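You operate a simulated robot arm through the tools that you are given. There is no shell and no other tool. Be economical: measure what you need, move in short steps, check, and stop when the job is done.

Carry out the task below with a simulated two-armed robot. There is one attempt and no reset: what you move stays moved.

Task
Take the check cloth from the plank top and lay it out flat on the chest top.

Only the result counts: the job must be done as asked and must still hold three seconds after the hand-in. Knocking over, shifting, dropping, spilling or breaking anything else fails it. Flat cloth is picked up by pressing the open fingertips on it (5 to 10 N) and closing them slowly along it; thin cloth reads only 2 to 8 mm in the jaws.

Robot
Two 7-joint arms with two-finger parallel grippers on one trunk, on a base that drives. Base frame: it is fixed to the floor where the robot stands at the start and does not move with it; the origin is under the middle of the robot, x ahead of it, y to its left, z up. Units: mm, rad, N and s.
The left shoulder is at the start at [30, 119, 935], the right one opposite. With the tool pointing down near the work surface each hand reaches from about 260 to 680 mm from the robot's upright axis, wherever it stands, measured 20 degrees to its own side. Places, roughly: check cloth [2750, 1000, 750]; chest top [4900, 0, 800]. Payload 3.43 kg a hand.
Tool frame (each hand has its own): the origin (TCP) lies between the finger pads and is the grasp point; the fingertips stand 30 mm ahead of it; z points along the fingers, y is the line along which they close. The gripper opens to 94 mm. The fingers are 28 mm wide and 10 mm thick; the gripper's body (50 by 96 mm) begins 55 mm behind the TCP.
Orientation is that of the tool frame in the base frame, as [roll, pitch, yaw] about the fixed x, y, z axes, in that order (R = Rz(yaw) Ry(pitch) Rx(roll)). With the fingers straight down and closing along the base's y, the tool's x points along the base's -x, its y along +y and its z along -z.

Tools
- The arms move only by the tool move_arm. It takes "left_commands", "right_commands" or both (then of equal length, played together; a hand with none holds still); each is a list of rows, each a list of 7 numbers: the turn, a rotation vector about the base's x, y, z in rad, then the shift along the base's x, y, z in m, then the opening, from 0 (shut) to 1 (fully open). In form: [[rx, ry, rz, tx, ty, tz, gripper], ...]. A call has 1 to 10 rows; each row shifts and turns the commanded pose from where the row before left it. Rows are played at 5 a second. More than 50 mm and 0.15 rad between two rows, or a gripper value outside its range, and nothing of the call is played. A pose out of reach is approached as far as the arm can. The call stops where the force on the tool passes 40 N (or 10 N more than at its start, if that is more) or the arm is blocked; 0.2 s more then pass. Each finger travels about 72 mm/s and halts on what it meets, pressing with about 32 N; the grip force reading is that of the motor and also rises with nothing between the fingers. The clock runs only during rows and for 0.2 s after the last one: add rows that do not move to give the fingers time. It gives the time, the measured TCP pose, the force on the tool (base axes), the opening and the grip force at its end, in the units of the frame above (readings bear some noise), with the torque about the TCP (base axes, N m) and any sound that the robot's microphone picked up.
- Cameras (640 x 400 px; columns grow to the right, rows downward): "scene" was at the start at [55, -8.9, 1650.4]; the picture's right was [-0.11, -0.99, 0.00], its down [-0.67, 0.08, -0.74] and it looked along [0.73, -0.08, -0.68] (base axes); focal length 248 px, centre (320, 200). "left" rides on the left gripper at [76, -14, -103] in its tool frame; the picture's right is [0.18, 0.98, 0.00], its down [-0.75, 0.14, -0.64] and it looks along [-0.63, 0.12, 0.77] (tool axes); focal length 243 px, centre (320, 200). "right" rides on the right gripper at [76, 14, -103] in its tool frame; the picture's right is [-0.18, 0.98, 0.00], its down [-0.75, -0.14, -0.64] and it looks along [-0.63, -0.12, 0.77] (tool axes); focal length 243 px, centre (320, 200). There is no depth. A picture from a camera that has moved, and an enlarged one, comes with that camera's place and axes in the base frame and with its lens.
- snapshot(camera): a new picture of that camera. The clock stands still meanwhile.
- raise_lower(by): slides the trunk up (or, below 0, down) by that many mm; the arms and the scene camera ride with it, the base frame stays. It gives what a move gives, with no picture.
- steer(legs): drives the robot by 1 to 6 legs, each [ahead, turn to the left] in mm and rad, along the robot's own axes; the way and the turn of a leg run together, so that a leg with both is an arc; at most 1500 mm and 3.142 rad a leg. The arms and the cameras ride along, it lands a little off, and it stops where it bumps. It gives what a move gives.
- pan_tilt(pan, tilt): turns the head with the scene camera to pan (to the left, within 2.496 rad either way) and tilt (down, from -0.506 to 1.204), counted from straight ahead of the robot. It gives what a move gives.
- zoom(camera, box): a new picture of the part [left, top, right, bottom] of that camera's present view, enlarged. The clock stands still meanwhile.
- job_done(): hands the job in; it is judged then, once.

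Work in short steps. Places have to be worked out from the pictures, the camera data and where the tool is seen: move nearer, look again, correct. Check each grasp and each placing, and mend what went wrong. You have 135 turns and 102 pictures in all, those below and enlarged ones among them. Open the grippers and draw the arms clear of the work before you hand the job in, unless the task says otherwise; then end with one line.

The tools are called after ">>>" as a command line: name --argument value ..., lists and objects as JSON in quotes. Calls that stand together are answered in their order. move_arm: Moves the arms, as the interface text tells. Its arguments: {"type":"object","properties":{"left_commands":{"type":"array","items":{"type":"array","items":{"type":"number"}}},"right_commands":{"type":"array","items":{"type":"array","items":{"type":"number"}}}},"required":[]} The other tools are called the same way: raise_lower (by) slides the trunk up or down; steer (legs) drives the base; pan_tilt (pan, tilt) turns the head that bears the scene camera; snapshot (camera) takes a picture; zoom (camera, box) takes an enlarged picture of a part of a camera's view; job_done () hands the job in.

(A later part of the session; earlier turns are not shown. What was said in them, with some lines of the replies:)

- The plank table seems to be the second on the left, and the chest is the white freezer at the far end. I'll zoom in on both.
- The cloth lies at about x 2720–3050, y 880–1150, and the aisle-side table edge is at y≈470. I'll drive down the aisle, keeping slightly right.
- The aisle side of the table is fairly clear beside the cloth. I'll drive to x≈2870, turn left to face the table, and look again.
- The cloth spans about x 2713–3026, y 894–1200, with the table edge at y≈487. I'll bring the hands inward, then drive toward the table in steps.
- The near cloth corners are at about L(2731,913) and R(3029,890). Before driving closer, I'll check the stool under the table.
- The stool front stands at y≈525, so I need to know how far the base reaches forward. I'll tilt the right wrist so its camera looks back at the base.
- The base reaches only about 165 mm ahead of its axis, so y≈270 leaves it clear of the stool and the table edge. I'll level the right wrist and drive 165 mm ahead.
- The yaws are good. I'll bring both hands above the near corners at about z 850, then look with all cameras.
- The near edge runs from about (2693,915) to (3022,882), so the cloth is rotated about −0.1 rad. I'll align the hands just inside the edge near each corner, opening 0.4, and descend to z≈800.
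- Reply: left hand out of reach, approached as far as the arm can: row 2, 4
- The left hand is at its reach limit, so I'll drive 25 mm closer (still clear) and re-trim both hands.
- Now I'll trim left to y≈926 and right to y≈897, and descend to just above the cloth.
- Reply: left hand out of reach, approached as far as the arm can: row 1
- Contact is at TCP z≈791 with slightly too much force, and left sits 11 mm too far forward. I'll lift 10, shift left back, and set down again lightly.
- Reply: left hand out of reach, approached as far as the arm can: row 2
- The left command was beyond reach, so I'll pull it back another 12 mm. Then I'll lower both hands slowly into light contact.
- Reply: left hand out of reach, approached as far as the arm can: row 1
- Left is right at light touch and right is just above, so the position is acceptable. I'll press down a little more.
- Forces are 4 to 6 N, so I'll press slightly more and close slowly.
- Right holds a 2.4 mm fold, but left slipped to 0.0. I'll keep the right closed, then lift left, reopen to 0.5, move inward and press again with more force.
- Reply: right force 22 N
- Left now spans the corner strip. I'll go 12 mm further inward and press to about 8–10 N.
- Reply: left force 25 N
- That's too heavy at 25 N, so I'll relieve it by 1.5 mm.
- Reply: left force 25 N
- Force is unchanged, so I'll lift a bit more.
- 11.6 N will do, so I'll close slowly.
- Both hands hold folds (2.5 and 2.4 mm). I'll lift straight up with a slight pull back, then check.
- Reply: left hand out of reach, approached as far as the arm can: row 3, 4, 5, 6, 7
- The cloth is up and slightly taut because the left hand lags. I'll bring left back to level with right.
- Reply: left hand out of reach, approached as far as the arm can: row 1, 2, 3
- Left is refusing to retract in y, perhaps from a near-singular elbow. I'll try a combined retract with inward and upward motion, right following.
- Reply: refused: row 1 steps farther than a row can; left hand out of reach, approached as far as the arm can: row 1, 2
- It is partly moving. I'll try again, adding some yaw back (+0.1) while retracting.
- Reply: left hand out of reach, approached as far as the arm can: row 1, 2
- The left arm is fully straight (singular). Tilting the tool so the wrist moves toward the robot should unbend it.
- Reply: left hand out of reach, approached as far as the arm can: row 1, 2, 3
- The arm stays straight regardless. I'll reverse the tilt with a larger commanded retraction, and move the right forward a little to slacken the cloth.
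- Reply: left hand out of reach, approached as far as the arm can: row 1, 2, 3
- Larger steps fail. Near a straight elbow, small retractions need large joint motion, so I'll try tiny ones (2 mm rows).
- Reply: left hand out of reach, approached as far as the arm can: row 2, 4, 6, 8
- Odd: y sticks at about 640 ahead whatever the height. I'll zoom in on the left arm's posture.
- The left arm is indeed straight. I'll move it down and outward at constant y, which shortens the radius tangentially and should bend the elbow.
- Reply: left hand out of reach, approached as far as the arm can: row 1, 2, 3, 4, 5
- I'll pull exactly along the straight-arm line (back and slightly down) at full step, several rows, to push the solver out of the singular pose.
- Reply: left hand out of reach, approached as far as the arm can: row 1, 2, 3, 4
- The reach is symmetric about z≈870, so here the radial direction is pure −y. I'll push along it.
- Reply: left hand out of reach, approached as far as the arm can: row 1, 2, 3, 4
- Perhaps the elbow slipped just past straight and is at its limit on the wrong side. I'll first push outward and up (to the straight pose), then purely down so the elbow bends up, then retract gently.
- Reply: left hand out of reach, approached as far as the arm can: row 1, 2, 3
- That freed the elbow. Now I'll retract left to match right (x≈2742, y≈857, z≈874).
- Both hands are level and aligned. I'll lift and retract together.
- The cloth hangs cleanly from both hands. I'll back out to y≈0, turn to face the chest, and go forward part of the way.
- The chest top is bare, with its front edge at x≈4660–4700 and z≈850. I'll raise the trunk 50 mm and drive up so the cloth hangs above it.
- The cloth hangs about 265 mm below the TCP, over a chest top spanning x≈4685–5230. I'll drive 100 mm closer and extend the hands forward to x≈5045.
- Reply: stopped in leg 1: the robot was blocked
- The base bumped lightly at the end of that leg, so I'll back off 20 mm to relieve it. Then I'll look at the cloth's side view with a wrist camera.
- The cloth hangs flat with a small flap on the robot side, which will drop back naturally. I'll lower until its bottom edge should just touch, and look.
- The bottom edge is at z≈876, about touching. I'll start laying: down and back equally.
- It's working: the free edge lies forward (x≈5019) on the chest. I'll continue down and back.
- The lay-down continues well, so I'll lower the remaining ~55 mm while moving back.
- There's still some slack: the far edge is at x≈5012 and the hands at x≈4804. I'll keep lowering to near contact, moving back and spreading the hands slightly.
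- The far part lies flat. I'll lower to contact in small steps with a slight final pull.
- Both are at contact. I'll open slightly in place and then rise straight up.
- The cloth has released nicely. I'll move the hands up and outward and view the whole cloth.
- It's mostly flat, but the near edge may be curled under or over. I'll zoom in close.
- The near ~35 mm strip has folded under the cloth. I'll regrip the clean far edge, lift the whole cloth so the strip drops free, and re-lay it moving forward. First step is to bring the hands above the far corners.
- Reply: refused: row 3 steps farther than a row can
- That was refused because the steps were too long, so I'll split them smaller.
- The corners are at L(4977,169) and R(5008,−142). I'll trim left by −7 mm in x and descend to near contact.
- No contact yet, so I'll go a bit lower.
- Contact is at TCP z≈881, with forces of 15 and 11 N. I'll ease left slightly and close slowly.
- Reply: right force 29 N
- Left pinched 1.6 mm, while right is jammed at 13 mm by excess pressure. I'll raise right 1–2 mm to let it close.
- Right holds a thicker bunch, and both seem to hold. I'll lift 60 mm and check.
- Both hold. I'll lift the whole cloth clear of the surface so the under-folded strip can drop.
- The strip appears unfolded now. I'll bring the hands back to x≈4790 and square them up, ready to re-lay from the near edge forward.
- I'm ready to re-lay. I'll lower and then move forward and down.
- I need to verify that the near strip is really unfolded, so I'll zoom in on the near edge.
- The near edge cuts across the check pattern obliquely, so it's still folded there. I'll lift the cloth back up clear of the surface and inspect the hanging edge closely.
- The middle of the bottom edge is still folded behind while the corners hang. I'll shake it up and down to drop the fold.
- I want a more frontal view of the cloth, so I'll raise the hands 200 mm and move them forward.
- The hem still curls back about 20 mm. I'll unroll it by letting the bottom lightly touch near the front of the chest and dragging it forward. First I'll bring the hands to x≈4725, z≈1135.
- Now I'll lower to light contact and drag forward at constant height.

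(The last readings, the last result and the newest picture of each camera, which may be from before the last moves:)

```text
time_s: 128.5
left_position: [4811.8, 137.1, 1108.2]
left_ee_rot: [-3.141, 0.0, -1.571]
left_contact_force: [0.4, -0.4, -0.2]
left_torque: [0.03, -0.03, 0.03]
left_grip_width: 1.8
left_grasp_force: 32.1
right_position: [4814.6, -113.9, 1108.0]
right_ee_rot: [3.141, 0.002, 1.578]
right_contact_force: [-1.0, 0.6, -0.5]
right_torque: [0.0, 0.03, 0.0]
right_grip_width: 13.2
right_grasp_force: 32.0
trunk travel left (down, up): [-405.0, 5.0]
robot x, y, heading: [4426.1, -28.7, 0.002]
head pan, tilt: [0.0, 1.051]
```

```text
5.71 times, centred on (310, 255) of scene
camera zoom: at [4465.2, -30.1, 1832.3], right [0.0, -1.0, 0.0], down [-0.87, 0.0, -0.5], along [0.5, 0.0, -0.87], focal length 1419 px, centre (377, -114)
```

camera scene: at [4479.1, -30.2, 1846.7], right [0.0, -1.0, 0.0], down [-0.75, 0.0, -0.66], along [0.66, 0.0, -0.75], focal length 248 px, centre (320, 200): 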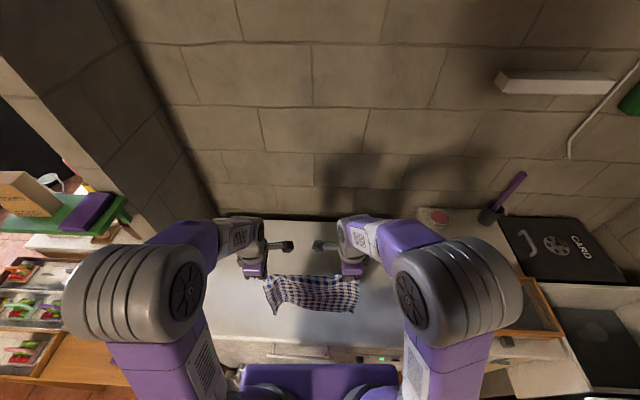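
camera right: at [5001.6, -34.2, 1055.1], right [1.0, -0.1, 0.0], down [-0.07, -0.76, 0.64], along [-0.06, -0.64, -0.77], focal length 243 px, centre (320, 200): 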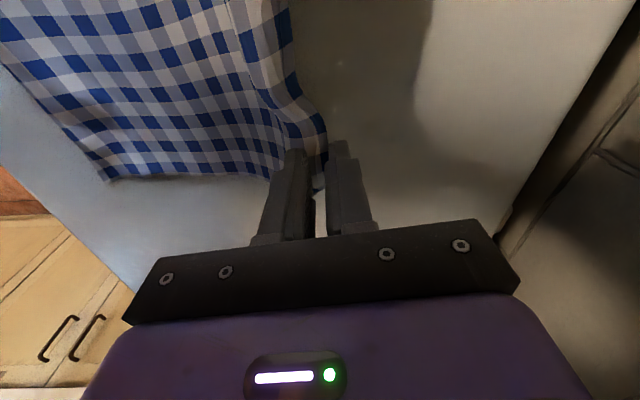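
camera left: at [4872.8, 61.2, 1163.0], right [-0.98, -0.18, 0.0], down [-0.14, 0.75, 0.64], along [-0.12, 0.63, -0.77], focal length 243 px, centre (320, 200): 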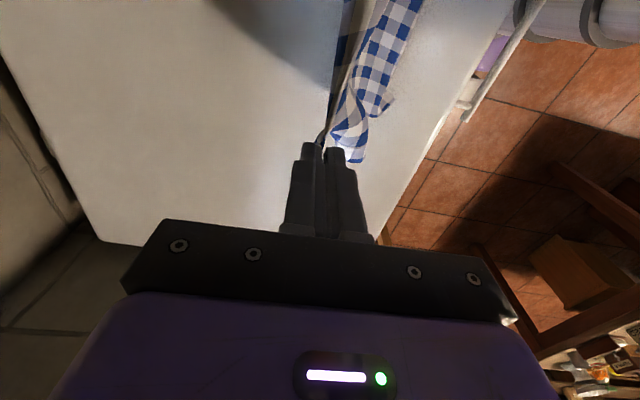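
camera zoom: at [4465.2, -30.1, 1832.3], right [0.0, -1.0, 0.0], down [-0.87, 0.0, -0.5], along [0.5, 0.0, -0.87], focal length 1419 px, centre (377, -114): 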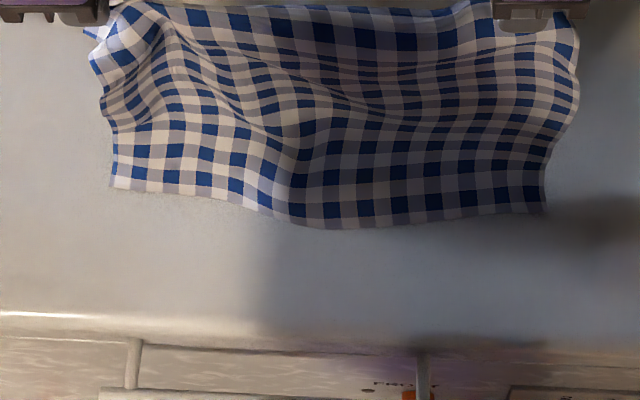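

The near edge is now the true hem, unfolded and trailing toward the robot. I'll continue laying forward and down.

>>> move_arm --left_commands '[[0, 0, 0, 0.0125, 0, -0.011, 0], [0, 0, 0, 0.0125, 0, -0.011, 0], [0, 0, 0, 0.0125, 0, -0.011, 0], [0, 0, 0, 0.0125, 0, -0.011, 0], [0, 0, 0, 0.0125, 0, -0.011, 0], [0, 0, 0, 0.0125, 0, -0.011, 0], [0, 0, 0, 0.0125, 0, -0.011, 0], [0, 0, 0, 0.0125, 0, -0.011, 0], [0, 0, 0, 0.0125, 0, -0.011, 0], [0, 0, 0, 0, 0, 0, 0]]' --right_commands '[[0, 0, 0, 0.0125, 0, -0.011, 0], [0, 0, 0, 0.0125, 0, -0.011, 0], [0, 0, 0, 0.0125, 0, -0.011, 0], [0, 0, 0, 0.0125, 0, -0.011, 0], [0, 0, 0, 0.0125, 0, -0.011, 0], [0, 0, 0, 0.0125, 0, -0.011, 0], [0, 0, 0, 0.0125, 0, -0.011, 0], [0, 0, 0, 0.0125, 0, -0.011, 0], [0, 0, 0, 0.0125, 0, -0.011, 0], [0, 0, 0, 0, 0, 0, 0]]'

>>> zoom --camera "scene" --box '[240, 190, 384, 280]'

```text
time_s: 130.7
left_position: [4922.6, 137.5, 1007.5]
left_ee_rot: [-3.142, 0.0, -1.573]
left_contact_force: [-0.6, -0.6, -0.5]
left_torque: [0.06, -0.04, 0.02]
left_grip_width: 1.5
left_grasp_force: 32.6
right_position: [4926.6, -112.6, 1007.3]
right_ee_rot: [3.141, 0.003, 1.579]
right_contact_force: [-0.2, 0.2, 0.5]
right_torque: [0.03, 0.01, 0.02]
right_grip_width: 13.4
right_grasp_force: 31.8
trunk travel left (down, up): [-405.0, 5.0]
robot x, y, heading: [4424.1, -27.1, -0.001]
head pan, tilt: [0.0, 1.051]
```

```text
4.44 times, centred on (312, 235) of scene
camera zoom: at [4464.9, -30.1, 1832.3], right [0.0, -1.0, 0.0], down [-0.87, 0.0, -0.5], along [0.5, 0.0, -0.87], focal length 1104 px, centre (356, 44)
```

zoom: 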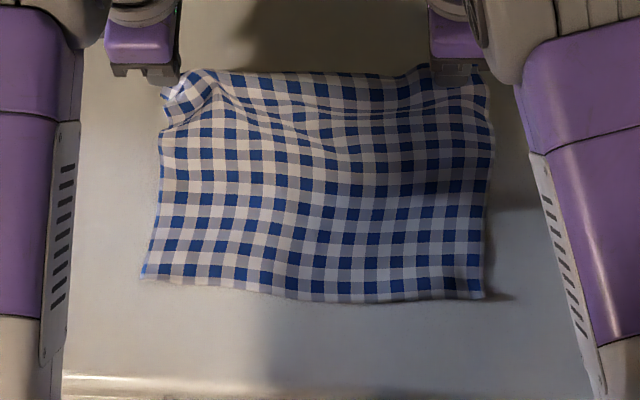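

The near part lies flat and square. I'll continue forward until it's taut at about 50 mm tip height.

>>> move_arm --left_commands '[[0, 0, 0, 0.013, 0, -0.01, 0], [0, 0, 0, 0.013, 0, -0.01, 0], [0, 0, 0, 0.013, 0, -0.01, 0], [0, 0, 0, 0.013, 0, -0.01, 0], [0, 0, 0, 0.013, 0, -0.01, 0], [0, 0, 0, 0.013, 0, -0.01, 0], [0, 0, 0, 0.012, 0, -0.01, 0], [0, 0, 0, 0, 0, 0, 0]]' --right_commands '[[0, 0, 0, 0.013, 0, -0.01, 0], [0, 0, 0, 0.013, 0, -0.01, 0], [0, 0, 0, 0.013, 0, -0.01, 0], [0, 0, 0, 0.013, 0, -0.01, 0], [0, 0, 0, 0.013, 0, -0.01, 0], [0, 0, 0, 0.013, 0, -0.01, 0], [0, 0, 0, 0.012, 0, -0.01, 0], [0, 0, 0, 0, 0, 0, 0]]'

>>> snapshot --camera "left"

>>> zoom --camera "scene" --box '[240, 180, 384, 270]'

```text
time_s: 132.5
left_position: [5013.4, 137.6, 936.2]
left_ee_rot: [-3.141, -0.001, -1.57]
left_contact_force: [0.8, -0.3, -0.1]
left_torque: [0.0, -0.03, 0.02]
left_grip_width: 1.5
left_grasp_force: 32.2
right_position: [5017.3, -111.8, 937.9]
right_ee_rot: [3.141, 0.003, 1.577]
right_contact_force: [0.1, -0.5, 0.5]
right_torque: [0.01, -0.02, 0.01]
right_grip_width: 13.2
right_grasp_force: 32.2
trunk travel left (down, up): [-405.0, 5.0]
robot x, y, heading: [4425.4, -29.9, -0.001]
head pan, tilt: [0.0, 1.051]
```

```text
26 pictures are left
camera left: at [5026.5, 61.2, 1038.2], right [-0.98, -0.18, 0.0], down [-0.14, 0.75, 0.64], along [-0.12, 0.63, -0.77], focal length 243 px, centre (320, 200)
```

left: 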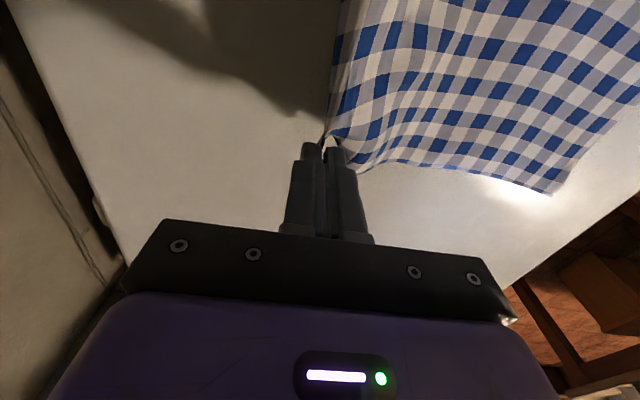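

```text
4.44 times, centred on (312, 225) of scene
camera zoom: at [4465.2, -30.2, 1832.3], right [0.0, -1.0, 0.0], down [-0.87, 0.0, -0.5], along [0.5, 0.0, -0.87], focal length 1104 px, centre (356, 89)
```

zoom: 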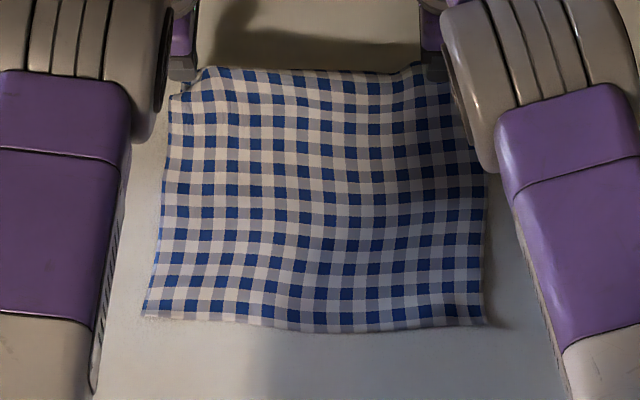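

The cloth is almost taut and square. I'll make the final descent slightly forward first, then straight down with a small back motion so the tiny far flap falls outward.

>>> move_arm --left_commands '[[0, 0, 0, 0.006, 0, -0.01, 0], [0, 0, 0, 0.006, 0, -0.01, 0], [0, 0, 0, 0.002, 0, -0.01, 0], [0, 0, 0, 0, 0, -0.008, 0], [0, 0, 0, -0.002, 0, -0.006, 0], [0, 0, 0, -0.003, 0, -0.005, 0], [0, 0, 0, 0, 0, 0, 0]]' --right_commands '[[0, 0, 0, 0.006, 0, -0.01, 0], [0, 0, 0, 0.006, 0, -0.01, 0], [0, 0, 0, 0.002, 0, -0.01, 0], [0, 0, 0, 0, 0, -0.01, 0], [0, 0, 0, -0.002, 0, -0.006, 0], [0, 0, 0, -0.003, 0, -0.005, 0], [0, 0, 0, 0, 0, 0, 0]]'

>>> snapshot --camera "right"

```text
time_s: 134.1
left_position: [5021.2, 136.3, 887.7]
left_ee_rot: [3.141, 0.001, -1.57]
left_contact_force: [0.1, 0.3, 1.2]
left_torque: [-0.04, 0.0, 0.06]
left_grip_width: 1.6
left_grasp_force: 32.3
right_position: [5024.9, -112.3, 886.2]
right_ee_rot: [-3.141, 0.003, 1.577]
right_contact_force: [0.0, -0.8, 0.2]
right_torque: [0.02, 0.05, 0.01]
right_grip_width: 13.2
right_grasp_force: 32.0
trunk travel left (down, up): [-405.0, 5.0]
robot x, y, heading: [4426.0, -30.1, 0.0]
head pan, tilt: [0.0, 1.051]
```

```text
24 pictures are left
camera right: at [5039.6, -35.9, 989.6], right [0.98, -0.18, 0.0], down [-0.14, -0.75, 0.64], along [-0.11, -0.63, -0.77], focal length 243 px, centre (320, 200)
```

right: 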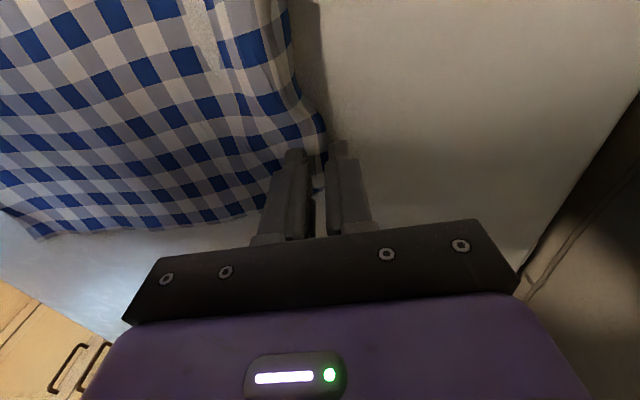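

I'll release: open a little, then rise straight up.

>>> move_arm --left_commands '[[0, 0, 0, 0, 0, -0.002, 0.06], [0, 0, 0, 0, 0, 0, 0.14], [0, 0, 0, 0, 0, 0, 0.22], [0, 0, 0, 0, 0, 0.005, 0.25], [0, 0, 0, 0, 0, 0.01, 0.25], [0, 0, 0, 0, 0, 0.02, 0.25], [0, 0, 0, 0, 0, 0.03, 0.25], [0, 0, 0, 0, 0, 0.03, 0.25], [0, 0, 0, 0, 0, 0, 0.25]]' --right_commands '[[0, 0, 0, 0, 0, -0.002, 0.2], [0, 0, 0, 0, 0, 0, 0.26], [0, 0, 0, 0, 0, 0, 0.32], [0, 0, 0, 0, 0, 0.005, 0.35], [0, 0, 0, 0, 0, 0.01, 0.35], [0, 0, 0, 0, 0, 0.02, 0.35], [0, 0, 0, 0, 0, 0.03, 0.35], [0, 0, 0, 0, 0, 0.03, 0.35], [0, 0, 0, 0, 0, 0, 0.35]]'

>>> snapshot --camera "left"

>>> snapshot --camera "right"

```text
time_s: 136.1
left_position: [5022.8, 137.1, 981.4]
left_ee_rot: [3.139, 0.0, -1.571]
left_contact_force: [0.6, -0.6, -0.7]
left_torque: [-0.02, 0.03, 0.02]
left_grip_width: 23.6
left_grasp_force: 0.1
right_position: [5026.7, -112.7, 978.6]
right_ee_rot: [-3.14, 0.001, 1.58]
right_contact_force: [0.0, 0.3, 0.1]
right_torque: [0.0, 0.02, -0.02]
right_grip_width: 32.8
right_grasp_force: 0.1
trunk travel left (down, up): [-405.0, 5.0]
robot x, y, heading: [4426.3, -26.8, -0.002]
head pan, tilt: [0.0, 1.051]
```

```text
23 pictures are left
camera left: at [5037.3, 61.0, 1083.9], right [-0.98, -0.18, 0.0], down [-0.14, 0.75, 0.64], along [-0.12, 0.63, -0.77], focal length 243 px, centre (320, 200)
```

left: 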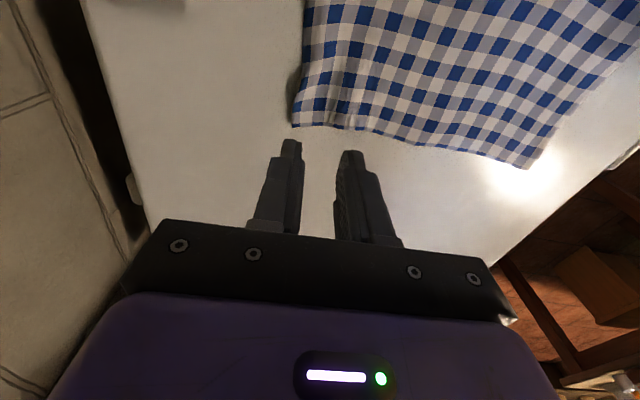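

```text
22 pictures are left
camera right: at [5040.6, -35.5, 1081.9], right [0.98, -0.18, 0.0], down [-0.13, -0.75, 0.64], along [-0.11, -0.63, -0.77], focal length 243 px, centre (320, 200)
```

right: 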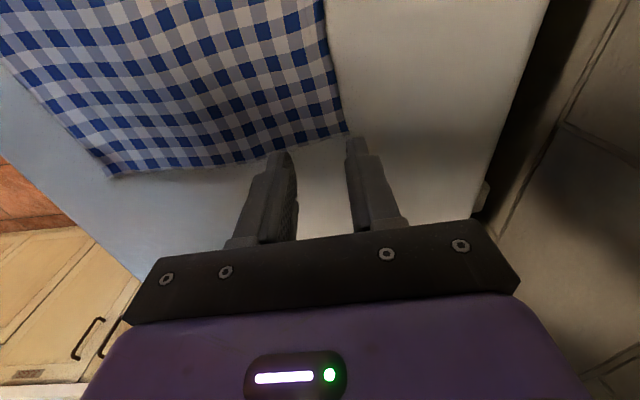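

Both corners lie flat and open with the hem visible. I'll move the arms up and outward and view the whole cloth.

>>> move_arm --left_commands '[[0, 0, 0, 0, 0.01, 0.045, 0.3], [0, 0, 0, -0.01, 0.03, 0.03, 0.5], [0, 0, 0, -0.02, 0.04, 0, 0.7], [0, 0, 0, -0.02, 0.04, 0, 1], [0, 0, 0, -0.02, 0.04, 0, 1], [0, 0, 0, -0.03, 0, 0, 1], [0, 0, 0, -0.04, 0, 0, 1], [0, 0, 0, -0.04, 0, 0, 1], [0, 0, 0, 0, 0, 0, 1]]' --right_commands '[[0, 0, 0, 0, -0.01, 0.045, 0.4], [0, 0, 0, -0.01, -0.03, 0.03, 0.5], [0, 0, 0, -0.02, -0.04, 0, 0.7], [0, 0, 0, -0.02, -0.04, 0, 1], [0, 0, 0, -0.02, -0.04, 0, 1], [0, 0, 0, -0.03, -0.02, 0, 1], [0, 0, 0, -0.04, 0, 0, 1], [0, 0, 0, -0.04, 0, 0, 1], [0, 0, 0, 0, 0, 0, 1]]'

>>> zoom --camera "scene" --box '[252, 185, 372, 260]'

```text
time_s: 138.1
left_position: [4843.9, 296.9, 1057.5]
left_ee_rot: [3.14, 0.001, -1.572]
left_contact_force: [0.7, 0.0, -0.2]
left_torque: [-0.01, 0.03, -0.03]
left_grip_width: 93.8
left_grasp_force: 0.1
right_position: [4846.3, -293.7, 1054.2]
right_ee_rot: [-3.141, 0.001, 1.578]
right_contact_force: [0.5, 0.3, -0.2]
right_torque: [0.0, 0.01, 0.02]
right_grip_width: 93.8
right_grasp_force: 0.1
trunk travel left (down, up): [-405.0, 5.0]
robot x, y, heading: [4428.6, -28.5, 0.006]
head pan, tilt: [0.0, 1.051]
```

```text
5.33 times, centred on (312, 222) of scene
camera zoom: at [4467.8, -30.2, 1832.2], right [0.0, -1.0, 0.0], down [-0.87, 0.0, -0.5], along [0.5, 0.0, -0.87], focal length 1324 px, centre (363, 80)
```

zoom: 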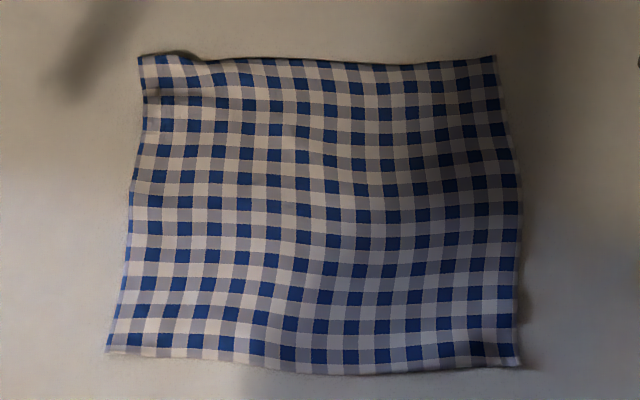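

The cloth lies flat and fully open, with only a small bump near the far-left corner. I'll zoom in there to judge its height.

>>> zoom --camera "scene" --box '[272, 188, 320, 218]'

```text
13.33 times, centred on (296, 203) of scene
camera zoom: at [4467.8, -30.2, 1832.2], right [0.0, -1.0, 0.0], down [-0.87, 0.0, -0.5], along [0.5, 0.0, -0.87], focal length 3311 px, centre (640, 160)
```

zoom: 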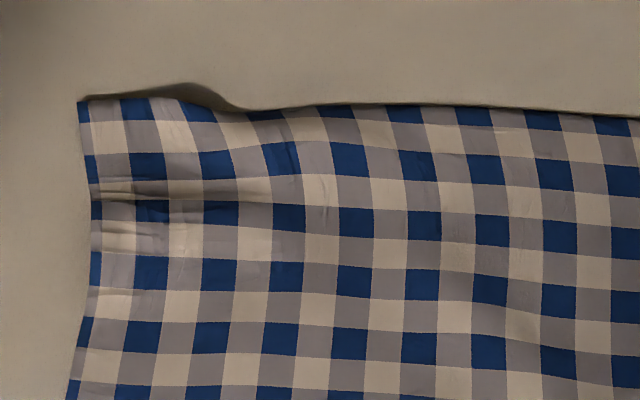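

There's a slight ridge about 30 mm in from the far-left edge. I'll smooth it by pressing closed left fingertips on the corner strip and dragging outward a little.

>>> move_arm --left_commands '[[0, 0, 0, 0.03, -0.026, 0, 0], [0, 0, 0, 0.03, -0.026, 0, 0], [0, 0, 0, 0.032, -0.026, 0, 0], [0, 0, 0, 0.032, -0.026, -0.02, 0], [0, 0, 0, 0.032, -0.026, -0.02, 0], [0, 0, 0, 0.034, -0.026, -0.02, 0], [0, 0, 0, 0, 0, -0.045, 0], [0, 0, 0, 0, 0, -0.045, 0], [0, 0, 0, 0, 0, -0.018, 0], [0, 0, 0, 0, 0, 0, 0]]'

>>> snapshot --camera "left"

```text
time_s: 140.3
left_position: [5031.4, 141.6, 889.0]
left_ee_rot: [3.141, 0.0, -1.571]
left_contact_force: [-1.2, -0.5, -0.3]
left_torque: [0.02, 0.03, 0.0]
left_grip_width: 0.0
left_grasp_force: 31.8
right_position: [4845.6, -293.1, 1054.2]
right_ee_rot: [-3.141, 0.001, 1.578]
right_contact_force: [-0.1, -0.2, 0.0]
right_torque: [0.01, 0.0, 0.01]
right_grip_width: 94.1
right_grasp_force: 0.0
trunk travel left (down, up): [-405.0, 5.0]
robot x, y, heading: [4425.7, -30.7, -0.003]
head pan, tilt: [0.0, 1.051]
```

```text
19 pictures are left
camera left: at [5045.6, 65.4, 991.2], right [-0.98, -0.18, 0.0], down [-0.14, 0.75, 0.64], along [-0.12, 0.63, -0.77], focal length 243 px, centre (320, 200)
```

left: 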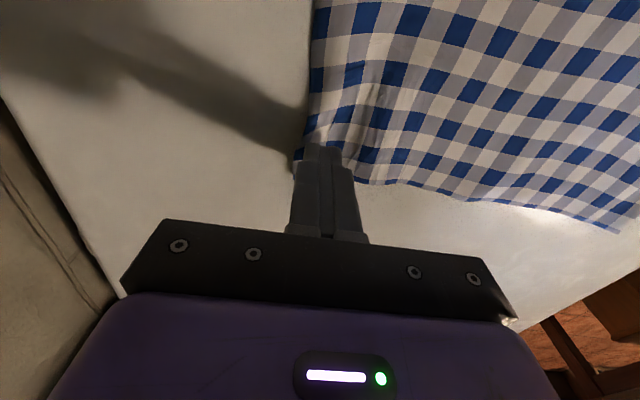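

Positioned on the corner strip; now I'll press down to light contact.

>>> move_arm --left_commands '[[0, 0, 0, 0, 0, -0.004, 0], [0, 0, 0, 0, 0, -0.003, 0], [0, 0, 0, 0, 0, -0.001, 0], [0, 0, 0, 0, 0, 0, 0]]'

```text
time_s: 141.3
left_position: [5032.2, 141.2, 882.4]
left_ee_rot: [-3.139, 0.003, -1.571]
left_contact_force: [-0.2, 0.8, 6.3]
left_torque: [0.0, 0.04, 0.05]
left_grip_width: 0.0
left_grasp_force: 32.7
right_position: [4845.3, -292.0, 1054.9]
right_ee_rot: [3.141, 0.003, 1.578]
right_contact_force: [-0.2, -0.1, -0.5]
right_torque: [-0.02, -0.01, 0.01]
right_grip_width: 94.0
right_grasp_force: 0.0
trunk travel left (down, up): [-405.0, 5.0]
robot x, y, heading: [4428.2, -27.0, 0.002]
head pan, tilt: [0.0, 1.051]
```

With 6 N of contact, I'll drag +x by about 14 mm, then lift straight up.

>>> move_arm --left_commands '[[0, 0, 0, 0.004, 0, 0, 0], [0, 0, 0, 0.005, 0.001, 0, 0], [0, 0, 0, 0.005, 0.001, 0, 0], [0, 0, 0, 0, 0, 0, 0], [0, 0, 0, 0, 0, 0.01, 0], [0, 0, 0, 0, 0, 0.03, 0], [0, 0, 0, 0, 0, 0.045, 0], [0, 0, 0, -0.01, 0.03, 0.035, 0], [0, 0, 0, -0.02, 0.04, 0, 0.5], [0, 0, 0, -0.02, 0.04, 0, 1]]'

>>> zoom --camera "scene" --box '[252, 185, 372, 260]'

```text
time_s: 143.5
left_position: [4995.2, 256.7, 999.7]
left_ee_rot: [-3.14, -0.001, -1.573]
left_contact_force: [0.0, -1.0, -0.1]
left_torque: [0.01, -0.01, 0.01]
left_grip_width: 79.7
left_grasp_force: 0.1
right_position: [4844.1, -291.6, 1055.0]
right_ee_rot: [3.141, 0.001, 1.577]
right_contact_force: [-0.5, 0.2, 0.7]
right_torque: [-0.04, -0.01, 0.03]
right_grip_width: 94.2
right_grasp_force: 0.2
trunk travel left (down, up): [-405.0, 5.0]
robot x, y, heading: [4431.3, -30.3, 0.002]
head pan, tilt: [0.0, 1.051]
```

```text
5.33 times, centred on (312, 222) of scene
camera zoom: at [4465.1, -28.7, 1832.2], right [0.0, -1.0, 0.0], down [-0.87, 0.0, -0.5], along [0.5, 0.0, -0.87], focal length 1324 px, centre (363, 80)
```

zoom: 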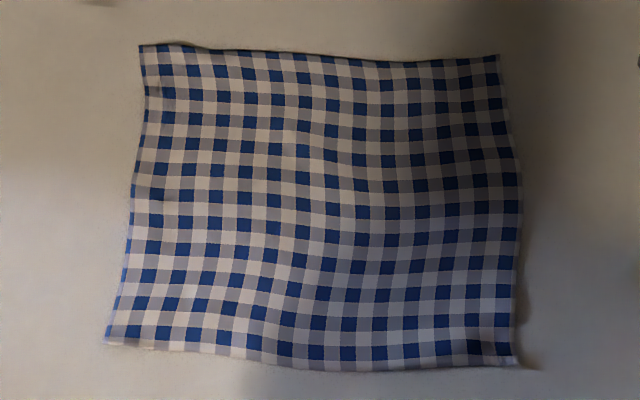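

The bump is smoothed and the cloth is flat and fully open. I'll raise the arms and back away from the chest, then do a final check.

>>> move_arm --left_commands '[[0, 0, 0, -0.03, 0.01, 0.03, 1], [0, 0, 0, -0.03, 0, 0.03, 1], [0, 0, 0, -0.03, 0, 0.03, 1], [0, 0, 0, 0, 0, 0, 1]]' --right_commands '[[0, 0, 0, 0, 0, 0.03, 1], [0, 0, 0, 0, 0, 0.03, 1], [0, 0, 0, 0, 0, 0.0, 1], [0, 0, 0, 0, 0, 0, 1]]'

>>> steer --legs '[[-350, 0]]'

>>> pan_tilt --pan 0.0 --tilt 0.8

>>> snapshot --camera "scene"

```text
time_s: 144.5
left_position: [4905.0, 262.9, 1089.3]
left_ee_rot: [3.141, 0.0, -1.571]
left_contact_force: [0.2, -0.3, -0.3]
left_torque: [0.01, 0.04, -0.04]
left_grip_width: 93.8
left_grasp_force: 0.1
right_position: [4847.1, -292.4, 1114.6]
right_ee_rot: [-3.139, 0.003, 1.577]
right_contact_force: [0.1, -0.1, -0.4]
right_torque: [-0.02, 0.02, 0.01]
right_grip_width: 94.2
right_grasp_force: 0.1
trunk travel left (down, up): [-405.0, 5.0]
robot x, y, heading: [4430.3, -34.4, 0.003]
head pan, tilt: [0.0, 1.051]
```

```text
time_s: 146.7
left_position: [4555.7, 261.5, 1090.3]
left_ee_rot: [3.141, -0.001, -1.571]
left_contact_force: [-1.0, -1.1, 0.2]
left_torque: [-0.04, 0.01, -0.01]
left_grip_width: 94.2
left_grasp_force: 0.1
right_position: [4495.5, -293.3, 1114.7]
right_ee_rot: [3.141, 0.003, 1.579]
right_contact_force: [0.1, -0.4, 0.5]
right_torque: [0.0, 0.0, -0.01]
right_grip_width: 94.0
right_grasp_force: 0.0
trunk travel left (down, up): [-405.0, 5.0]
robot x, y, heading: [4076.4, -30.9, -0.002]
head pan, tilt: [0.0, 1.051]
```

```text
time_s: 147.5
left_position: [4556.1, 262.1, 1089.6]
left_ee_rot: [3.141, 0.0, -1.573]
left_contact_force: [0.0, 0.2, 0.4]
left_torque: [-0.01, -0.02, 0.04]
left_grip_width: 93.9
left_grasp_force: 0.0
right_position: [4496.1, -293.9, 1112.8]
right_ee_rot: [3.141, 0.002, 1.578]
right_contact_force: [-0.2, 0.1, 0.0]
right_torque: [0.02, -0.02, 0.02]
right_grip_width: 94.0
right_grasp_force: 0.1
trunk travel left (down, up): [-405.0, 5.0]
robot x, y, heading: [4076.7, -33.1, 0.005]
head pan, tilt: [0.0, 0.799]
```

```text
17 pictures are left
camera scene: at [4129.9, -30.5, 1850.8], right [0.0, -1.0, 0.0], down [-0.72, 0.0, -0.7], along [0.7, 0.0, -0.72], focal length 248 px, centre (320, 200)
```

scene: 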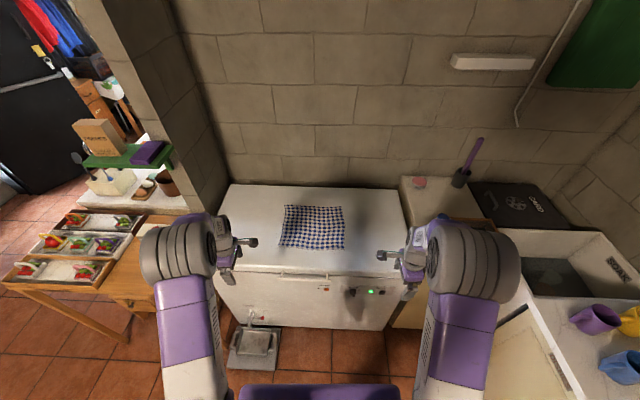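

The cloth lies flat and fully open on the chest top, the grippers are open, and the arms are clear. I'm handing in.

>>> job_done

```text
The job is handed in.
```

The check cloth is spread flat and fully open on the chest top. The base bumped something lightly once while driving up to the chest; nothing looked out of place in the last picture.
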